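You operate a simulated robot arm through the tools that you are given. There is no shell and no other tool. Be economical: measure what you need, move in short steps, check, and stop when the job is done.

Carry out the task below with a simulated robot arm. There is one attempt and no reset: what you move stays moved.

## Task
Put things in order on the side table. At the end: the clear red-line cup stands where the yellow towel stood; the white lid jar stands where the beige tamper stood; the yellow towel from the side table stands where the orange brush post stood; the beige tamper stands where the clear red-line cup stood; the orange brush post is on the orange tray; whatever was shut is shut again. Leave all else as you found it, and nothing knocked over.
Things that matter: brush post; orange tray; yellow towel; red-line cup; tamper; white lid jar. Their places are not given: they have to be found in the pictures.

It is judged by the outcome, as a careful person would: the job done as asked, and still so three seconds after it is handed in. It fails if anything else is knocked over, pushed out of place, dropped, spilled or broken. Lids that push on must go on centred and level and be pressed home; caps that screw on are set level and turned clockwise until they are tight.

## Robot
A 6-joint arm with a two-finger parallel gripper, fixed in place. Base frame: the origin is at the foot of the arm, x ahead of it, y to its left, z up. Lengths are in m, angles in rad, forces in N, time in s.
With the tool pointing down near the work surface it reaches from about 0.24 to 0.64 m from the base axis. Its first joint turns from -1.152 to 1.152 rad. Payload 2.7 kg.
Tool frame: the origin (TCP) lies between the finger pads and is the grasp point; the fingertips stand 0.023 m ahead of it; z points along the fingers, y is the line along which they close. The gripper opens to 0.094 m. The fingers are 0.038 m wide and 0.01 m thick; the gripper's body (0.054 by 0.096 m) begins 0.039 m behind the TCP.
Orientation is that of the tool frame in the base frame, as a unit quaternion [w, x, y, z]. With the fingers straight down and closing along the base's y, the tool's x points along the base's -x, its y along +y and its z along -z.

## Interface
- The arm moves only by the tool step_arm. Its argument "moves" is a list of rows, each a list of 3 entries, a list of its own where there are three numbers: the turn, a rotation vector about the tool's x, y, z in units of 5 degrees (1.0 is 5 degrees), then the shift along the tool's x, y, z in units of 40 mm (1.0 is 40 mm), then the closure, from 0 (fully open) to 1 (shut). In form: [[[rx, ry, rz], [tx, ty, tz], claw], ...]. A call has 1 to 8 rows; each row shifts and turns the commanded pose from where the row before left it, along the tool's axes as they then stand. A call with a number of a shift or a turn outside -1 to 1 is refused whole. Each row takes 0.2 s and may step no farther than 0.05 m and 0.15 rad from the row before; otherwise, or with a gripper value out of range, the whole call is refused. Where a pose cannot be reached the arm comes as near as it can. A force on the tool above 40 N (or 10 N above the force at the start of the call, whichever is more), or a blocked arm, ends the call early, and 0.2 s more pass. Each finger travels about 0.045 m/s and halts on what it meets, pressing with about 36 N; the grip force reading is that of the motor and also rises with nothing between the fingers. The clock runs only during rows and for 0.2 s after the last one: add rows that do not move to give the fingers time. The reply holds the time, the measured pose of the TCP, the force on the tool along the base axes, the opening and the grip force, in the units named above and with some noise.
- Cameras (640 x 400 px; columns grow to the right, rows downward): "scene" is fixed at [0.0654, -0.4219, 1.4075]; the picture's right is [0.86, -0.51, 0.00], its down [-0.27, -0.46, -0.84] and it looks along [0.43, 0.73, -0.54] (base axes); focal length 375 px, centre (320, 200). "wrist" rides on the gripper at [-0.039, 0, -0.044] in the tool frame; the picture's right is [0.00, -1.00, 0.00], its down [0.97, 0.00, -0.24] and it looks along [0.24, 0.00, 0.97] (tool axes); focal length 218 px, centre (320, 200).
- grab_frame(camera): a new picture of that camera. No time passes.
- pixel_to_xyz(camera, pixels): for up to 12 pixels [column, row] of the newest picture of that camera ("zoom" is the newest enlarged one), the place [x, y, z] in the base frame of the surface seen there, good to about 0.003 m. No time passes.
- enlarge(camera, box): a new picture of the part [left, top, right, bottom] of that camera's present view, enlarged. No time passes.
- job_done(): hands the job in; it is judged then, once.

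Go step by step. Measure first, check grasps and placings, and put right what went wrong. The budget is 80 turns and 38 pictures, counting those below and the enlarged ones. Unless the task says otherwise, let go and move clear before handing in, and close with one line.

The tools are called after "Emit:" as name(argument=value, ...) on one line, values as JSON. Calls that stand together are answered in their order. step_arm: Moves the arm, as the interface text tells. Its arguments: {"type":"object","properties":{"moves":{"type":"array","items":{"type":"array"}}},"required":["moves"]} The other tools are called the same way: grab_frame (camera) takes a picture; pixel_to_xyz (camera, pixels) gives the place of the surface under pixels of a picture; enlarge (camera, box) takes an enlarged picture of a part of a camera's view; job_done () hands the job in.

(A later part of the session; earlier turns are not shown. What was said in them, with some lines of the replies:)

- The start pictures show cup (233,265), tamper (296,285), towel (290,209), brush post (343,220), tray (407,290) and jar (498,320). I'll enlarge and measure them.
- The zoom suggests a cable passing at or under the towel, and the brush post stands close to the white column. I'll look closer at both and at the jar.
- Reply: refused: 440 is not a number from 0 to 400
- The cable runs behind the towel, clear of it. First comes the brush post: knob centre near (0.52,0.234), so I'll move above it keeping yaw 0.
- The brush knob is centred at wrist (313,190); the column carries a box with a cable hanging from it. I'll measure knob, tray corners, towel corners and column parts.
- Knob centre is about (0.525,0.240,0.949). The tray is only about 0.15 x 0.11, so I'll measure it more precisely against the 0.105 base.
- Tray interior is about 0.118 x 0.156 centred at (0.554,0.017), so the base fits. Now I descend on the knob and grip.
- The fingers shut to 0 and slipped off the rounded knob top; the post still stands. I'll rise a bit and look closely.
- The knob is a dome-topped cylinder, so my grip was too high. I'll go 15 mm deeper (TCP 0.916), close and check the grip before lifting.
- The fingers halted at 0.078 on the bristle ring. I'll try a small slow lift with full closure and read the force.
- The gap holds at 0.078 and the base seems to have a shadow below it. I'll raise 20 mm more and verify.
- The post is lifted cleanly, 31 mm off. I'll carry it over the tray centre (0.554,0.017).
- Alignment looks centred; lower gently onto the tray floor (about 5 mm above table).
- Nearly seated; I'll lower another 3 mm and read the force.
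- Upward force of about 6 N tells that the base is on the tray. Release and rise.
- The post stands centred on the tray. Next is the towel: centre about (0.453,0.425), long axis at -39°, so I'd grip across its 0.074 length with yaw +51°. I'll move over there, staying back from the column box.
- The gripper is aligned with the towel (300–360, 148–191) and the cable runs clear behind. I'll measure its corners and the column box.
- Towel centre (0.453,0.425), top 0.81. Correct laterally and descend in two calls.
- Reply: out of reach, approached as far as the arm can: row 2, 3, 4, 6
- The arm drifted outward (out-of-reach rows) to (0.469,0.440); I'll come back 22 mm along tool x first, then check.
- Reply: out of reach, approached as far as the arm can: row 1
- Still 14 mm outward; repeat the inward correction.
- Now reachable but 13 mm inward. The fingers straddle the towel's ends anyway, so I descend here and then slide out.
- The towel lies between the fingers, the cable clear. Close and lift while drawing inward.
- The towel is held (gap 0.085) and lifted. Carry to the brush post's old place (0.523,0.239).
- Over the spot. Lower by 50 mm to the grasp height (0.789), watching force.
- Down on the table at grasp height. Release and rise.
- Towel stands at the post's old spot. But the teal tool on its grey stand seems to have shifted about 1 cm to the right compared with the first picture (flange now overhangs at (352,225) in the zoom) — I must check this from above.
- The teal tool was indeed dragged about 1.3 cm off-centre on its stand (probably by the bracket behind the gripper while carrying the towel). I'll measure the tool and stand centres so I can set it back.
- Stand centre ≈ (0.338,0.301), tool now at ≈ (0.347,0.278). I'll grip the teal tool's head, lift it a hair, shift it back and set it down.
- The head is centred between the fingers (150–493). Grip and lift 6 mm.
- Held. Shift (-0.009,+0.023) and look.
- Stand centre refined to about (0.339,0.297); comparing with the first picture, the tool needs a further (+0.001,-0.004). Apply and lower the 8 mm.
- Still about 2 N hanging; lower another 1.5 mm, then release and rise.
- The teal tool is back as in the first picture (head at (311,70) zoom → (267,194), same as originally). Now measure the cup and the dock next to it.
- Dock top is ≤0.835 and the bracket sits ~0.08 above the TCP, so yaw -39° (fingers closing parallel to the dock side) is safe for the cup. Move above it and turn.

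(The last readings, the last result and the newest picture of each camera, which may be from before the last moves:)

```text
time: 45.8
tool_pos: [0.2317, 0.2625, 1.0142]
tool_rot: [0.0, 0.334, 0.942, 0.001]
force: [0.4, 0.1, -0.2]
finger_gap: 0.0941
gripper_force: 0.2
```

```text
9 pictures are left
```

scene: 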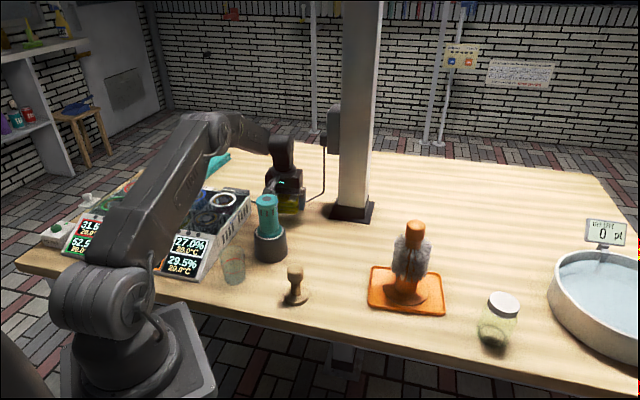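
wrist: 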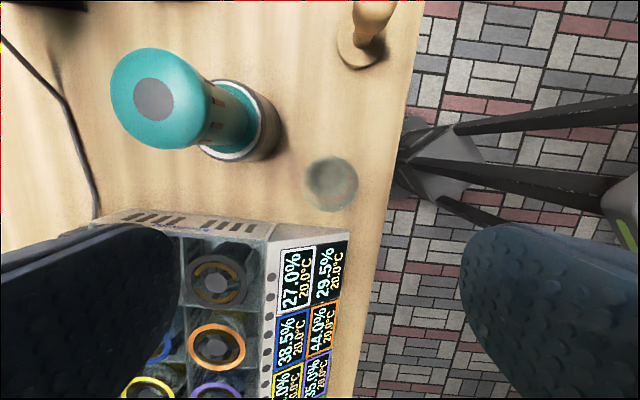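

The cup is seen nearly from above at (331,183). Measure its rim.

Emit:
pixel_to_xyz(camera="wrist", pixels=[[306, 183], [331, 157], [357, 183], [331, 210], [312, 165], [350, 165], [350, 202], [312, 202], [331, 183], [365, 60], [278, 240], [240, 225]])

Emit:
enlarge(camera="wrist", box=[280, 140, 380, 230])

```text
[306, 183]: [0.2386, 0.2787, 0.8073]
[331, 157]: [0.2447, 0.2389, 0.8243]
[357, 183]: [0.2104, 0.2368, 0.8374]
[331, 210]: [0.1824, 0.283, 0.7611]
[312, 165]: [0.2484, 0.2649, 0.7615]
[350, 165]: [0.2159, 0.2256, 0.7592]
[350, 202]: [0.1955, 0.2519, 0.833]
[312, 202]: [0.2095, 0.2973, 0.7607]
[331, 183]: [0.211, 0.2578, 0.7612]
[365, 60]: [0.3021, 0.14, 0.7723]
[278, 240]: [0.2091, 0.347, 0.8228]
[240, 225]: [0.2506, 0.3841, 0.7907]
```

```text
4.44 times, centred on (330, 185) of wrist
```

zoom: 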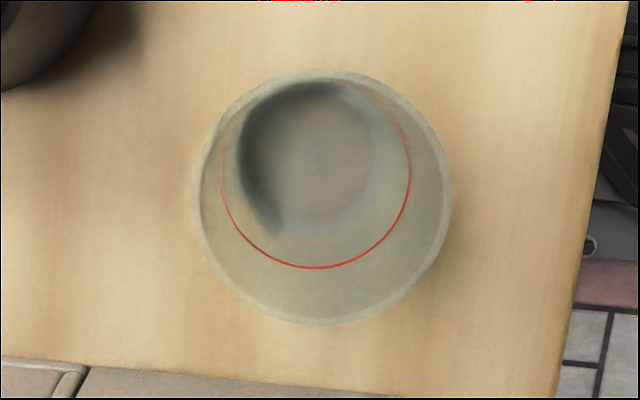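

Cup centre is 10 mm along tool -y: (0.225,0.255), rim ø0.060, top 0.833. Centre and descend to TCP 0.803.

Emit:
step_arm(moves=[[[0, 0, 0], [0, -0.255, 0], 0], [[0, 0, 0], [0, 0, 0.9], 0], [[0, 0, 0], [0, 0, 0.9], 0], [[0, 0, 0], [0, 0, 0.9], 0], [[0, 0, 0], [0, 0, 0.9], 0], [[0, 0, 0], [0, 0, 0.9], 0], [[0, 0, 0], [0, 0, 0.78], 0], [[0, 0, 0], [0, 0, 0], 0]])

```text
time: 47.6
tool_pos: [0.2277, 0.2567, 0.8025]
tool_rot: [0.0, 0.333, 0.943, 0.001]
force: [0.6, 0.2, -0.8]
finger_gap: 0.0943
gripper_force: 0.0
```

3 mm to correct along tool y; then close and check.

Emit:
step_arm(moves=[[[0, 0, 0], [0, -0.07, 0], 0], [[0, 0, 0], [0, 0, 0], 0], [[0, 0, 0], [0, 0, 0], 1], [[0, 0, 0], [0, 0, 0], 1], [[0, 0, 0], [0, 0, 0], 1], [[0, 0, 0], [0, 0, 0], 1]])

Emit:
step_arm(moves=[[[0, 0, 0], [0, 0, -0.15], 1], [[0, 0, 0], [0, 0, -0.3], 1], [[0, 0, 0], [0, 0, -0.5], 1], [[0, 0, 0], [0, 0, 0], 1]])

Emit:
enlarge(camera="scene", box=[180, 180, 310, 300])

```text
time: 49.0
tool_pos: [0.224, 0.253, 0.8031]
tool_rot: [0.0, 0.334, 0.943, 0.001]
force: [0.0, -0.2, 1.0]
finger_gap: 0.0578
gripper_force: 36.1
```

```text
time: 50.0
tool_pos: [0.2243, 0.2528, 0.84]
tool_rot: [0.0, 0.333, 0.943, 0.0]
force: [-0.6, -0.4, 0.3]
finger_gap: 0.0575
gripper_force: 35.5
```

```text
3.33 times, centred on (245, 240) of scene
```

zoom: 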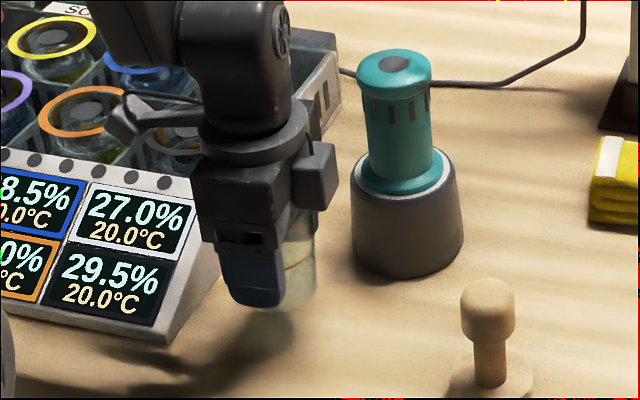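

The cup is held and lifted. Raise to z≈1.01 so it clears the teal tool, then carry towards the towel's old place, stopping slightly short.

Emit:
step_arm(moves=[[[0, 0, 0], [0, 0, -0.7], 1], [[0, 0, 0], [0, 0, -0.9], 1], [[0, 0, 0], [0, 0, -0.9], 1], [[0, 0, 0], [0, 0, -0.9], 1], [[0, 0, 0], [0, 0, -0.85], 1], [[0, 0, 0], [0, 0, 0], 1]])

Emit:
step_arm(moves=[[[0, 0, 0], [-0.1, 0.5, 0], 1], [[0, 0, 0], [-0.27, 0.93, 0], 1], [[0, 0, 0], [-0.27, 0.93, 0], 1], [[0, 0, 0], [-0.27, 0.93, 0], 1], [[0, 0, 0], [-0.27, 0.93, 0], 1], [[0, 0, 0], [-0.27, 0.93, 0], 1], [[0, 0, 0], [-0.28, 0.8, 0], 1], [[0, 0, 0], [0, 0.6, 0], 1]])

```text
time: 51.4
tool_pos: [0.2231, 0.2542, 1.0116]
tool_rot: [0.0, 0.333, 0.943, 0.001]
force: [-0.3, -0.2, 0.1]
finger_gap: 0.0575
gripper_force: 36.0
```

```text
time: 53.2
tool_pos: [0.442, 0.4134, 1.0102]
tool_rot: [0.0, 0.333, 0.943, -0.001]
force: [0.2, -0.4, 0.4]
finger_gap: 0.0575
gripper_force: 36.2
```

Now descend to about 0.83.

Emit:
step_arm(moves=[[[0, 0, 0], [0, 0, 0.75], 1], [[0, 0, 0], [0, 0, 0.9], 1], [[0, 0, 0], [0, 0, 0.9], 1], [[0, 0, 0], [0, 0, 0.9], 1], [[0, 0, 0], [0, 0, 0.75], 1], [[0, 0, 0], [0, 0, 0.3], 1], [[0, 0, 0], [0, 0, 0], 1]])

```text
time: 54.8
tool_pos: [0.4428, 0.4136, 0.8322]
tool_rot: [0.0, 0.333, 0.943, 0.001]
force: [-0.2, -1.1, 0.1]
finger_gap: 0.0575
gripper_force: 36.0
```

Slide out 15 mm and lower to 0.804.

Emit:
step_arm(moves=[[[0, 0, 0], [0, 0, 0.35], 1], [[0, 0, 0], [-0.02, 0.19, 0], 1], [[0, 0, 0], [-0.01, 0.19, 0], 1], [[0, 0, 0], [0, 0, 0.2], 1], [[0, 0, 0], [0, 0, 0.1], 1], [[0, 0, 0], [0, 0, 0.05], 1], [[0, 0, 0], [0, 0, 0], 1]])

```text
time: 56.4
tool_pos: [0.4533, 0.4246, 0.8036]
tool_rot: [0.0, 0.333, 0.943, 0.001]
force: [-0.7, -0.3, -0.1]
finger_gap: 0.0577
gripper_force: 36.1
```

At grasp height within 0.5 mm. Touch down 0.7 mm more, release, and rise while drawing in.

Emit:
step_arm(moves=[[[0, 0, 0], [0, 0, 0.018], 1], [[0, 0, 0], [0, 0, 0], 1], [[0, 0, 0], [0, 0, 0], 0.5], [[0, 0, 0], [0, 0, 0], 0], [[0, 0, 0], [0, 0, 0], 0], [[0, 0, 0], [0, 0, 0], 0]])

Emit:
step_arm(moves=[[[0, 0, 0], [0, 0, -0.3], 0], [[0, 0, 0], [0, 0, -0.6], 0], [[0, 0, 0], [0, 0, -0.4], 0], [[0, 0, 0], [0, -0.3, -0.8], 0], [[0, 0, 0], [0, -0.3, -0.9], 0], [[0, 0, 0], [0, -0.3, -0.9], 0], [[0, 0, 0], [0, 0, -0.9], 0], [[0, 0, 0], [0, 0, -0.5], 0]])

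Emit:
grab_frame(camera="wrist")

```text
time: 57.8
tool_pos: [0.4521, 0.4247, 0.8034]
tool_rot: [0.0, 0.333, 0.943, 0.001]
force: [1.7, -0.9, -0.2]
finger_gap: 0.0938
gripper_force: 0.1
```

```text
time: 59.6
tool_pos: [0.4292, 0.3955, 1.0144]
tool_rot: [0.0, 0.332, 0.943, 0.001]
force: [0.5, -0.7, -0.7]
finger_gap: 0.094
gripper_force: 0.0
```

```text
6 pictures are left
```

wrist: 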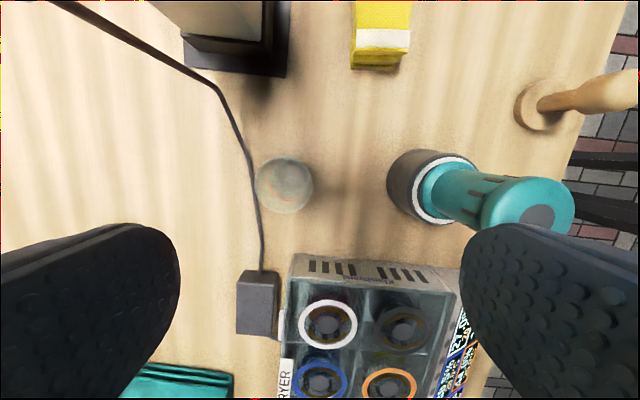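

Cup stands upright on the towel's old spot (285,185), clear of the cable. Next the tamper near (0.331,0.126): move above it.

Emit:
step_arm(moves=[[[0, 0, 0], [-0.295, -0.846, 0], 0], [[0, 0, 0], [-0.295, -0.846, 0], 0], [[0, 0, 0], [-0.295, -0.846, 0], 0], [[0, 0, 0], [-0.295, -0.846, 0], 0], [[0, 0, 0], [-0.295, -0.846, 0], 0], [[0, 0, 0], [-0.295, -0.846, 0], 0], [[0, 0, 0], [-0.295, -0.846, 0], 0], [[0, 0, 0], [-0.295, -0.846, 0], 0]])

Emit:
grab_frame(camera="wrist")

```text
time: 61.4
tool_pos: [0.3327, 0.1243, 1.0135]
tool_rot: [0.001, 0.333, 0.943, 0.002]
force: [-0.1, -0.6, 0.0]
finger_gap: 0.094
gripper_force: 0.1
```

```text
5 pictures are left
```

wrist: 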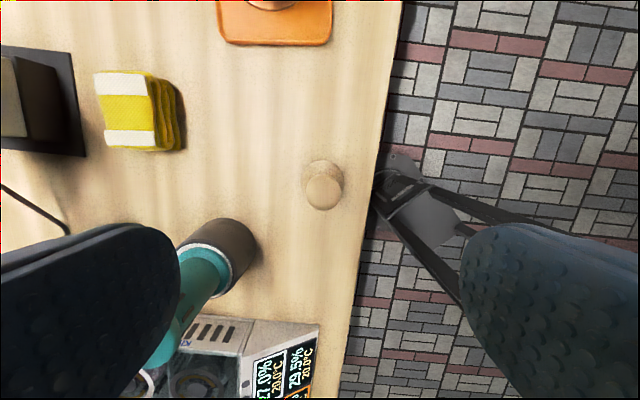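

Knob at (323,192), base circle around (324,178). Check with points.

Emit:
pixel_to_xyz(camera="wrist", pixels=[[323, 192], [308, 192], [339, 192], [323, 177], [323, 207], [323, 162], [308, 172], [341, 172]])

```text
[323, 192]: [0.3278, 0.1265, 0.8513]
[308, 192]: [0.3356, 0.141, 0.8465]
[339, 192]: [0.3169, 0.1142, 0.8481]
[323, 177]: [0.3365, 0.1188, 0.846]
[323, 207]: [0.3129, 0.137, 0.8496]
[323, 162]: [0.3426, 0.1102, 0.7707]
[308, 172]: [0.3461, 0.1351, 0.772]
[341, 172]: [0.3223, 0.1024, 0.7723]
```

Tamper centre ≈ (0.326,0.126). Descend to TCP 0.828 and grip the knob.

Emit:
step_arm(moves=[[[0, 0, 0], [0.157, -0.07, 0], 0], [[0, 0, 0], [0, 0, 0.93], 0], [[0, 0, 0], [0, 0, 0.93], 0], [[0, 0, 0], [0, 0, 0.93], 0], [[0, 0, 0], [0, 0, 0.93], 0], [[0, 0, 0], [0, 0, 0.92], 0], [[0, 0, 0], [0, 0, 0], 0]])

Emit:
step_arm(moves=[[[0, 0, 0], [0, 0, 0], 1], [[0, 0, 0], [0, 0, 0], 1], [[0, 0, 0], [0, 0, 0], 1], [[0, 0, 0], [0, 0, 0], 1], [[0, 0, 0], [0, 0, 0], 1]])

Emit:
step_arm(moves=[[[0, 0, 0], [0, 0, -0.1], 1], [[0, 0, 0], [0, 0, -0.2], 1], [[0, 0, 0], [0, 0, -0.2], 1], [[0, 0, 0], [0, 0, 0], 1]])

```text
time: 63.0
tool_pos: [0.3282, 0.1297, 0.8281]
tool_rot: [0.001, 0.333, 0.943, 0.001]
force: [0.4, -1.2, -0.7]
finger_gap: 0.0942
gripper_force: 0.0
```

```text
time: 64.2
tool_pos: [0.3274, 0.13, 0.8284]
tool_rot: [0.001, 0.333, 0.943, 0.001]
force: [-0.3, 0.4, -0.2]
finger_gap: 0.0351
gripper_force: 36.0
```

```text
time: 65.2
tool_pos: [0.3268, 0.1277, 0.8484]
tool_rot: [0.001, 0.333, 0.943, 0.0]
force: [-0.3, 0.1, -1.4]
finger_gap: 0.035
gripper_force: 36.2
```

Tamper held (0.035) and lifted. Carry it to the cup's old place (0.225,0.255).

Emit:
step_arm(moves=[[[0, 0, 0], [0, 0, -0.4], 1], [[0, 0, 0], [0.79, 0.17, 0], 1], [[0, 0, 0], [0.79, 0.17, 0], 1], [[0, 0, 0], [0.79, 0.17, 0], 1], [[0, 0, 0], [0.79, 0.17, 0], 1], [[0, 0, 0], [0.79, 0.17, 0], 1], [[0, 0, 0], [0, 0, 0], 1]])

```text
time: 66.8
tool_pos: [0.2254, 0.2557, 0.8649]
tool_rot: [0.0, 0.333, 0.943, 0.001]
force: [0.0, 0.1, -1.1]
finger_gap: 0.0349
gripper_force: 35.8
```

Right above the spot; lower 36 mm to the grasp height 0.828.

Emit:
step_arm(moves=[[[0, 0, 0], [0, 0, 0.4], 1], [[0, 0, 0], [0, 0, 0.35], 1], [[0, 0, 0], [0, 0, 0.12], 1], [[0, 0, 0], [0, 0, 0.05], 1], [[0, 0, 0], [0, 0, 0], 1]])

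```text
time: 68.0
tool_pos: [0.2253, 0.2534, 0.8283]
tool_rot: [0.0, 0.333, 0.943, 0.0]
force: [-0.4, -1.6, 4.8]
finger_gap: 0.0349
gripper_force: 35.5
```

Contact felt (4.8 N). Release, rise, and query the jar's surroundings.

Emit:
step_arm(moves=[[[0, 0, 0], [0, 0, 0], 0.5], [[0, 0, 0], [0, 0, 0], 0], [[0, 0, 0], [0, 0, 0], 0], [[0, 0, 0], [0, 0, -0.4], 0], [[0, 0, 0], [0, 0, -0.9], 0], [[0, 0, 0], [0, 0, -0.9], 0], [[0, 0, 0], [0, 0, -0.9], 0], [[0, 0, 0], [0, 0, -0.9], 0]])

Emit:
grab_frame(camera="scene")

Emit:
pixel_to_xyz(camera="scene", pixels=[[549, 290], [560, 312], [556, 268], [583, 335], [504, 302], [493, 335], [512, 310], [495, 292], [233, 280], [233, 245]])

```text
time: 69.8
tool_pos: [0.2251, 0.2552, 0.987]
tool_rot: [0.0, 0.333, 0.943, 0.001]
force: [0.1, 0.1, -0.2]
finger_gap: 0.094
gripper_force: 0.1
```

```text
4 pictures are left
```

scene: 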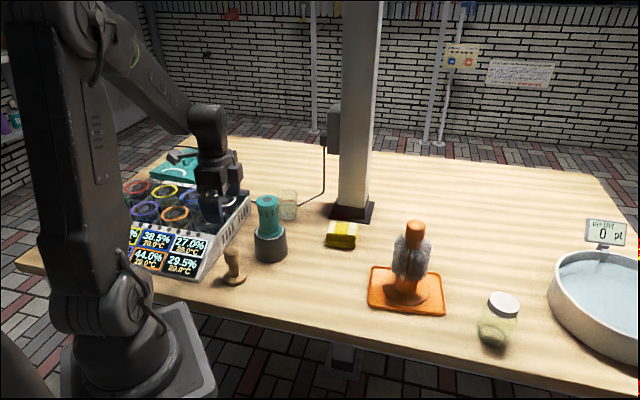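

```text
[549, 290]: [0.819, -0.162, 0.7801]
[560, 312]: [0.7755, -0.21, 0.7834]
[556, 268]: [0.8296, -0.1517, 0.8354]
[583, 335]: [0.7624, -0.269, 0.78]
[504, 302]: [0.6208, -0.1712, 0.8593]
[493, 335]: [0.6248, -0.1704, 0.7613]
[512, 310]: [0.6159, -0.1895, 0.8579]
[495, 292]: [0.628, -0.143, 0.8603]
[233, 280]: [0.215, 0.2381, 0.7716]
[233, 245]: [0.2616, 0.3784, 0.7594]
```

Tamper stands at the cup's old place, cup and towel are right. Jar centre is (0.621,-0.171); basin is far. Travel towards the jar and turn to yaw -15°.

Emit:
step_arm(moves=[[[0, 0, 0], [-0.937, -0.383, 0], 0], [[0, 0, 0], [-0.937, -0.383, 0], 0], [[0, 0, 0], [-0.937, -0.383, 0], 0], [[0, 0, 0], [-0.937, -0.383, 0], 0], [[0, 0, 0], [-0.937, -0.383, 0], 0], [[0, 0, 0], [-0.937, -0.383, 0], 0], [[0, 0, 0], [-0.937, -0.383, 0], 0], [[0, 0, 0], [-0.937, -0.383, 0], 0]])

Emit:
step_arm(moves=[[[0, 0, 0], [-0.937, -0.383, 0], 0], [[0, 0, 0], [-0.937, -0.383, 0], 0], [[0, 0, -1], [0, 0, 0], 0], [[0, 0, -1], [0, 0, 0], 0], [[0, 0, -1], [0, 0, 0], 0], [[0, 0, -1], [0, 0, 0], 0], [[0, 0, -0.75], [0, 0, 0], 0], [[0, 0, 0], [0, 0, 0], 0]])

```text
time: 71.6
tool_pos: [0.3826, -0.0296, 0.9878]
tool_rot: [0.001, 0.333, 0.943, 0.001]
force: [0.2, 0.9, 0.3]
finger_gap: 0.0944
gripper_force: 0.0
```

```text
time: 73.4
tool_pos: [0.421, -0.0998, 0.9875]
tool_rot: [0.001, 0.131, 0.991, 0.001]
force: [-0.8, -1.3, -0.3]
finger_gap: 0.0938
gripper_force: 0.1
```

Yaw is -15°. Advance radially to just short of the jar, then descend with fingers straddling it.

Emit:
step_arm(moves=[[[0, 0, 0], [-0.872, -0.085, 0], 0], [[0, 0, 0], [-0.872, -0.085, 0], 0], [[0, 0, 0], [-0.872, -0.085, 0], 0], [[0, 0, 0], [-0.872, -0.085, 0], 0], [[0, 0, 0], [-0.872, -0.085, 0], 0], [[0, 0, 0], [0, 0, 0.8], 0], [[0, 0, 0], [0, 0, 0.8], 0], [[0, 0, 0], [0, 0, 0], 0]])

Emit:
grab_frame(camera="wrist")

```text
time: 75.2
tool_pos: [0.5848, -0.1627, 0.9227]
tool_rot: [0.002, 0.131, 0.991, 0.001]
force: [-0.5, -0.8, -0.4]
finger_gap: 0.0941
gripper_force: 0.2
```

```text
3 pictures are left
```

wrist: 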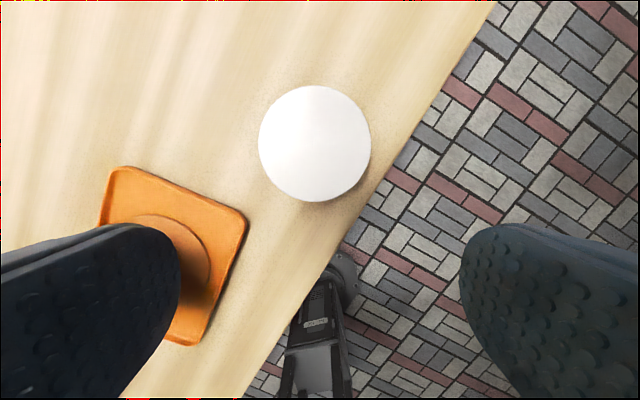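

Lid centre is at (315,143): 40 mm ahead and 2 mm to tool +y. Descend to 0.83 then move outward.

Emit:
step_arm(moves=[[[0, 0, 0], [0, 0.06, 0.75], 0], [[0, 0, 0], [0, 0, 0.8], 0], [[0, 0, 0], [0, 0, 0.77], 0], [[0, 0, 0], [0, 0, 0], 0]])

Emit:
step_arm(moves=[[[0, 0, 0], [-0.3, 0, 0], 0], [[0, 0, 0], [-0.3, 0, 0], 0], [[0, 0, 0], [-0.2, 0, 0], 0], [[0, 0, 0], [0, 0, 0], 0]])

```text
time: 76.2
tool_pos: [0.5846, -0.1588, 0.8302]
tool_rot: [0.001, 0.131, 0.991, 0.0]
force: [1.0, -0.6, -0.3]
finger_gap: 0.094
gripper_force: 0.1
```

```text
time: 77.2
tool_pos: [0.6158, -0.1688, 0.8298]
tool_rot: [0.0, 0.132, 0.991, 0.001]
force: [0.4, 0.3, -0.8]
finger_gap: 0.0939
gripper_force: 0.1
```

8 mm short of centre still; another 5 mm, then close.

Emit:
step_arm(moves=[[[0, 0, 0], [-0.12, 0, 0], 0], [[0, 0, 0], [0, 0, 0], 0]])

```text
time: 77.8
tool_pos: [0.6201, -0.1699, 0.8309]
tool_rot: [0.001, 0.131, 0.991, 0.001]
force: [0.2, -0.4, 0.2]
finger_gap: 0.0939
gripper_force: 0.1
```

Emit:
step_arm(moves=[[[0, 0, 0], [0, 0, 0], 1], [[0, 0, 0], [0, 0, 0], 1], [[0, 0, 0], [0, 0, 0], 1], [[0, 0, 0], [0, 0, 0], 1]])

Emit:
step_arm(moves=[[[0, 0, 0], [0, 0, -0.1], 1], [[0, 0, 0], [0.1, 0, -0.2], 1], [[0, 0, 0], [0.2, 0, -0.2], 1], [[0, 0, 0], [0, 0, 0], 1]])

Emit:
enlarge(camera="scene", box=[400, 220, 560, 360])

```text
time: 78.8
tool_pos: [0.6192, -0.1688, 0.8317]
tool_rot: [0.001, 0.131, 0.991, 0.001]
force: [-0.1, 1.6, -0.2]
finger_gap: 0.063
gripper_force: 35.8
```

```text
time: 79.8
tool_pos: [0.6086, -0.1662, 0.8516]
tool_rot: [0.001, 0.131, 0.991, 0.001]
force: [-0.3, 0.0, -0.9]
finger_gap: 0.0628
gripper_force: 35.7
```

```text
2.86 times, centred on (480, 290) of scene
```

zoom: 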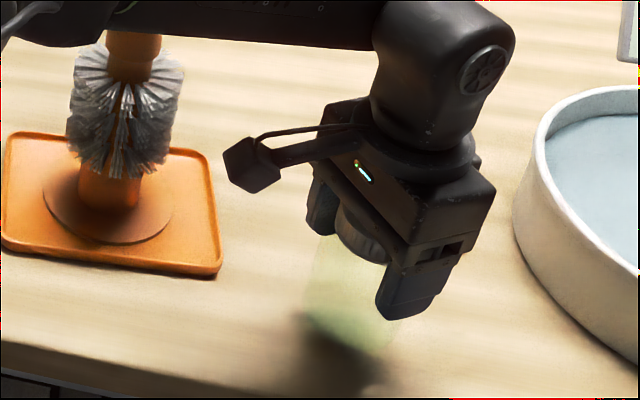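

The jar is gripped by its body with lid on, lifted level. Draw inward, then carry to the tamper's old place (0.326,0.126).

Emit:
step_arm(moves=[[[0, 0, 0], [0.5, 0, -0.3], 1], [[0, 0, 0], [0.9, 0, -0.1], 1], [[0, 0, 0], [0.9, 0, 0], 1], [[0, 0, 0], [0.9, 0, 0], 1], [[0, 0, 0], [0.9, 0, 0], 1], [[0, 0, 0], [0.9, 0, 0], 1], [[0, 0, 0], [0, 0, 0], 1]])

Emit:
step_arm(moves=[[[0, 0, 0], [0.54, 0.74, 0], 1], [[0, 0, 0], [0.54, 0.74, 0], 1], [[0, 0, 0], [0.54, 0.74, 0], 1], [[0, 0, 0], [0.54, 0.74, 0], 1], [[0, 0, 0], [0.54, 0.74, 0], 1], [[0, 0, 0], [0.54, 0.74, 0], 1], [[0, 0, 0], [0.54, 0.74, 0], 1], [[0, 0, 0], [0, 0, 0], 1]])

```text
time: 81.4
tool_pos: [0.4143, -0.1135, 0.8663]
tool_rot: [0.0, 0.132, 0.991, 0.0]
force: [-0.5, -0.8, -2.6]
finger_gap: 0.0627
gripper_force: 36.1
```

```text
time: 83.2
tool_pos: [0.323, 0.1261, 0.8676]
tool_rot: [0.0, 0.131, 0.991, 0.0]
force: [-0.2, -0.1, -1.9]
finger_gap: 0.0627
gripper_force: 35.8
```

At the target above the table; lower 36 mm to grasp height (~0.831).

Emit:
step_arm(moves=[[[0, 0, 0], [0, 0, 0.4], 1], [[0, 0, 0], [0, 0, 0.35], 1], [[0, 0, 0], [0, 0, 0.13], 1], [[0, 0, 0], [0, 0, 0.03], 1], [[0, 0, 0], [0, 0, 0], 1]])

```text
time: 84.4
tool_pos: [0.3252, 0.1253, 0.8315]
tool_rot: [0.0, 0.131, 0.991, 0.0]
force: [-5.8, -2.6, 22.2]
finger_gap: 0.063
gripper_force: 36.3
```

Firm contact (22 N); ease up 1 mm, release and rise.

Emit:
step_arm(moves=[[[0, 0, 0], [0, 0, -0.025], 1], [[0, 0, 0], [0, 0, 0], 1], [[0, 0, 0], [0, 0, 0], 0.5], [[0, 0, 0], [0, 0, 0], 0], [[0, 0, 0], [0, 0, 0], 0]])

Emit:
step_arm(moves=[[[0, 0, 0], [0, 0, -0.4], 0], [[0, 0, 0], [0, 0, -0.9], 0], [[0, 0, 0], [0, 0, -0.9], 0], [[0, 0, 0], [0, 0, -0.9], 0], [[0, 0, 0], [0, 0, -0.9], 0], [[0, 0, 0], [0, 0, -0.9], 0], [[0, 0, 0], [0, 0, 0], 0]])

Emit:
enlarge(camera="scene", box=[180, 170, 460, 345])

```text
time: 85.6
tool_pos: [0.325, 0.1269, 0.8311]
tool_rot: [0.001, 0.131, 0.991, 0.001]
force: [0.1, -0.9, 0.0]
finger_gap: 0.0939
gripper_force: 0.0
```

```text
time: 87.2
tool_pos: [0.3248, 0.1246, 1.028]
tool_rot: [0.001, 0.132, 0.991, 0.001]
force: [-0.6, 0.1, 0.2]
finger_gap: 0.094
gripper_force: 0.1
```

```text
2.29 times, centred on (320, 258) of scene
```

zoom: 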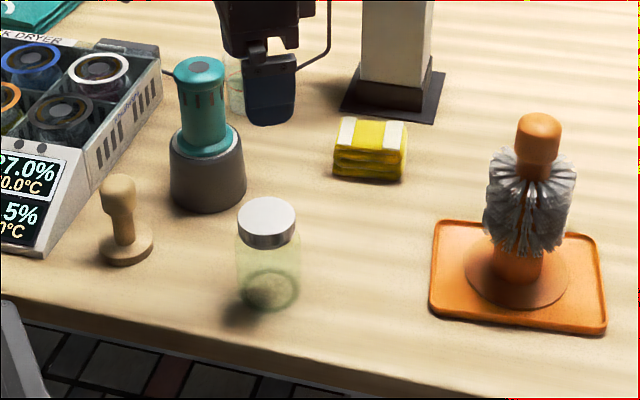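

Everything stands upright; verify jar and tamper positions with points.

Emit:
pixel_to_xyz(camera="zoom", pixels=[[267, 215], [240, 217], [294, 217], [120, 180], [127, 258], [370, 130], [540, 118], [515, 300], [463, 285], [568, 280]])

```text
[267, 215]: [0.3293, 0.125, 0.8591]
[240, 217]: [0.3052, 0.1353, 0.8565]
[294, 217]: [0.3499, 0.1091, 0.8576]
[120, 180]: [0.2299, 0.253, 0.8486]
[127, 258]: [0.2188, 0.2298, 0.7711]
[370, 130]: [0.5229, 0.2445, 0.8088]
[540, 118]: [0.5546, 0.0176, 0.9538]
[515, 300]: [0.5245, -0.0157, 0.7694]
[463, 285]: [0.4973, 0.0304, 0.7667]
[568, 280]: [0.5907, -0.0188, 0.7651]
```

Jar (0.329,0.125), tamper (0.226,0.253), towel (0.523,0.243) and brush post (0.555,0.018) all measure on their marks, and the arm is clear. Handing in.

Emit:
job_done()

```text
The job is handed in.
```

The job is handed in. The cup, jar, towel and tamper each stand in the place you asked for, the brush post is on the tray, and the jar's lid stayed on. While I was carrying the towel, the arm dragged the teal tool about 2.5 cm off-centre on its stand. I lifted it back, and its position then matched the first picture.
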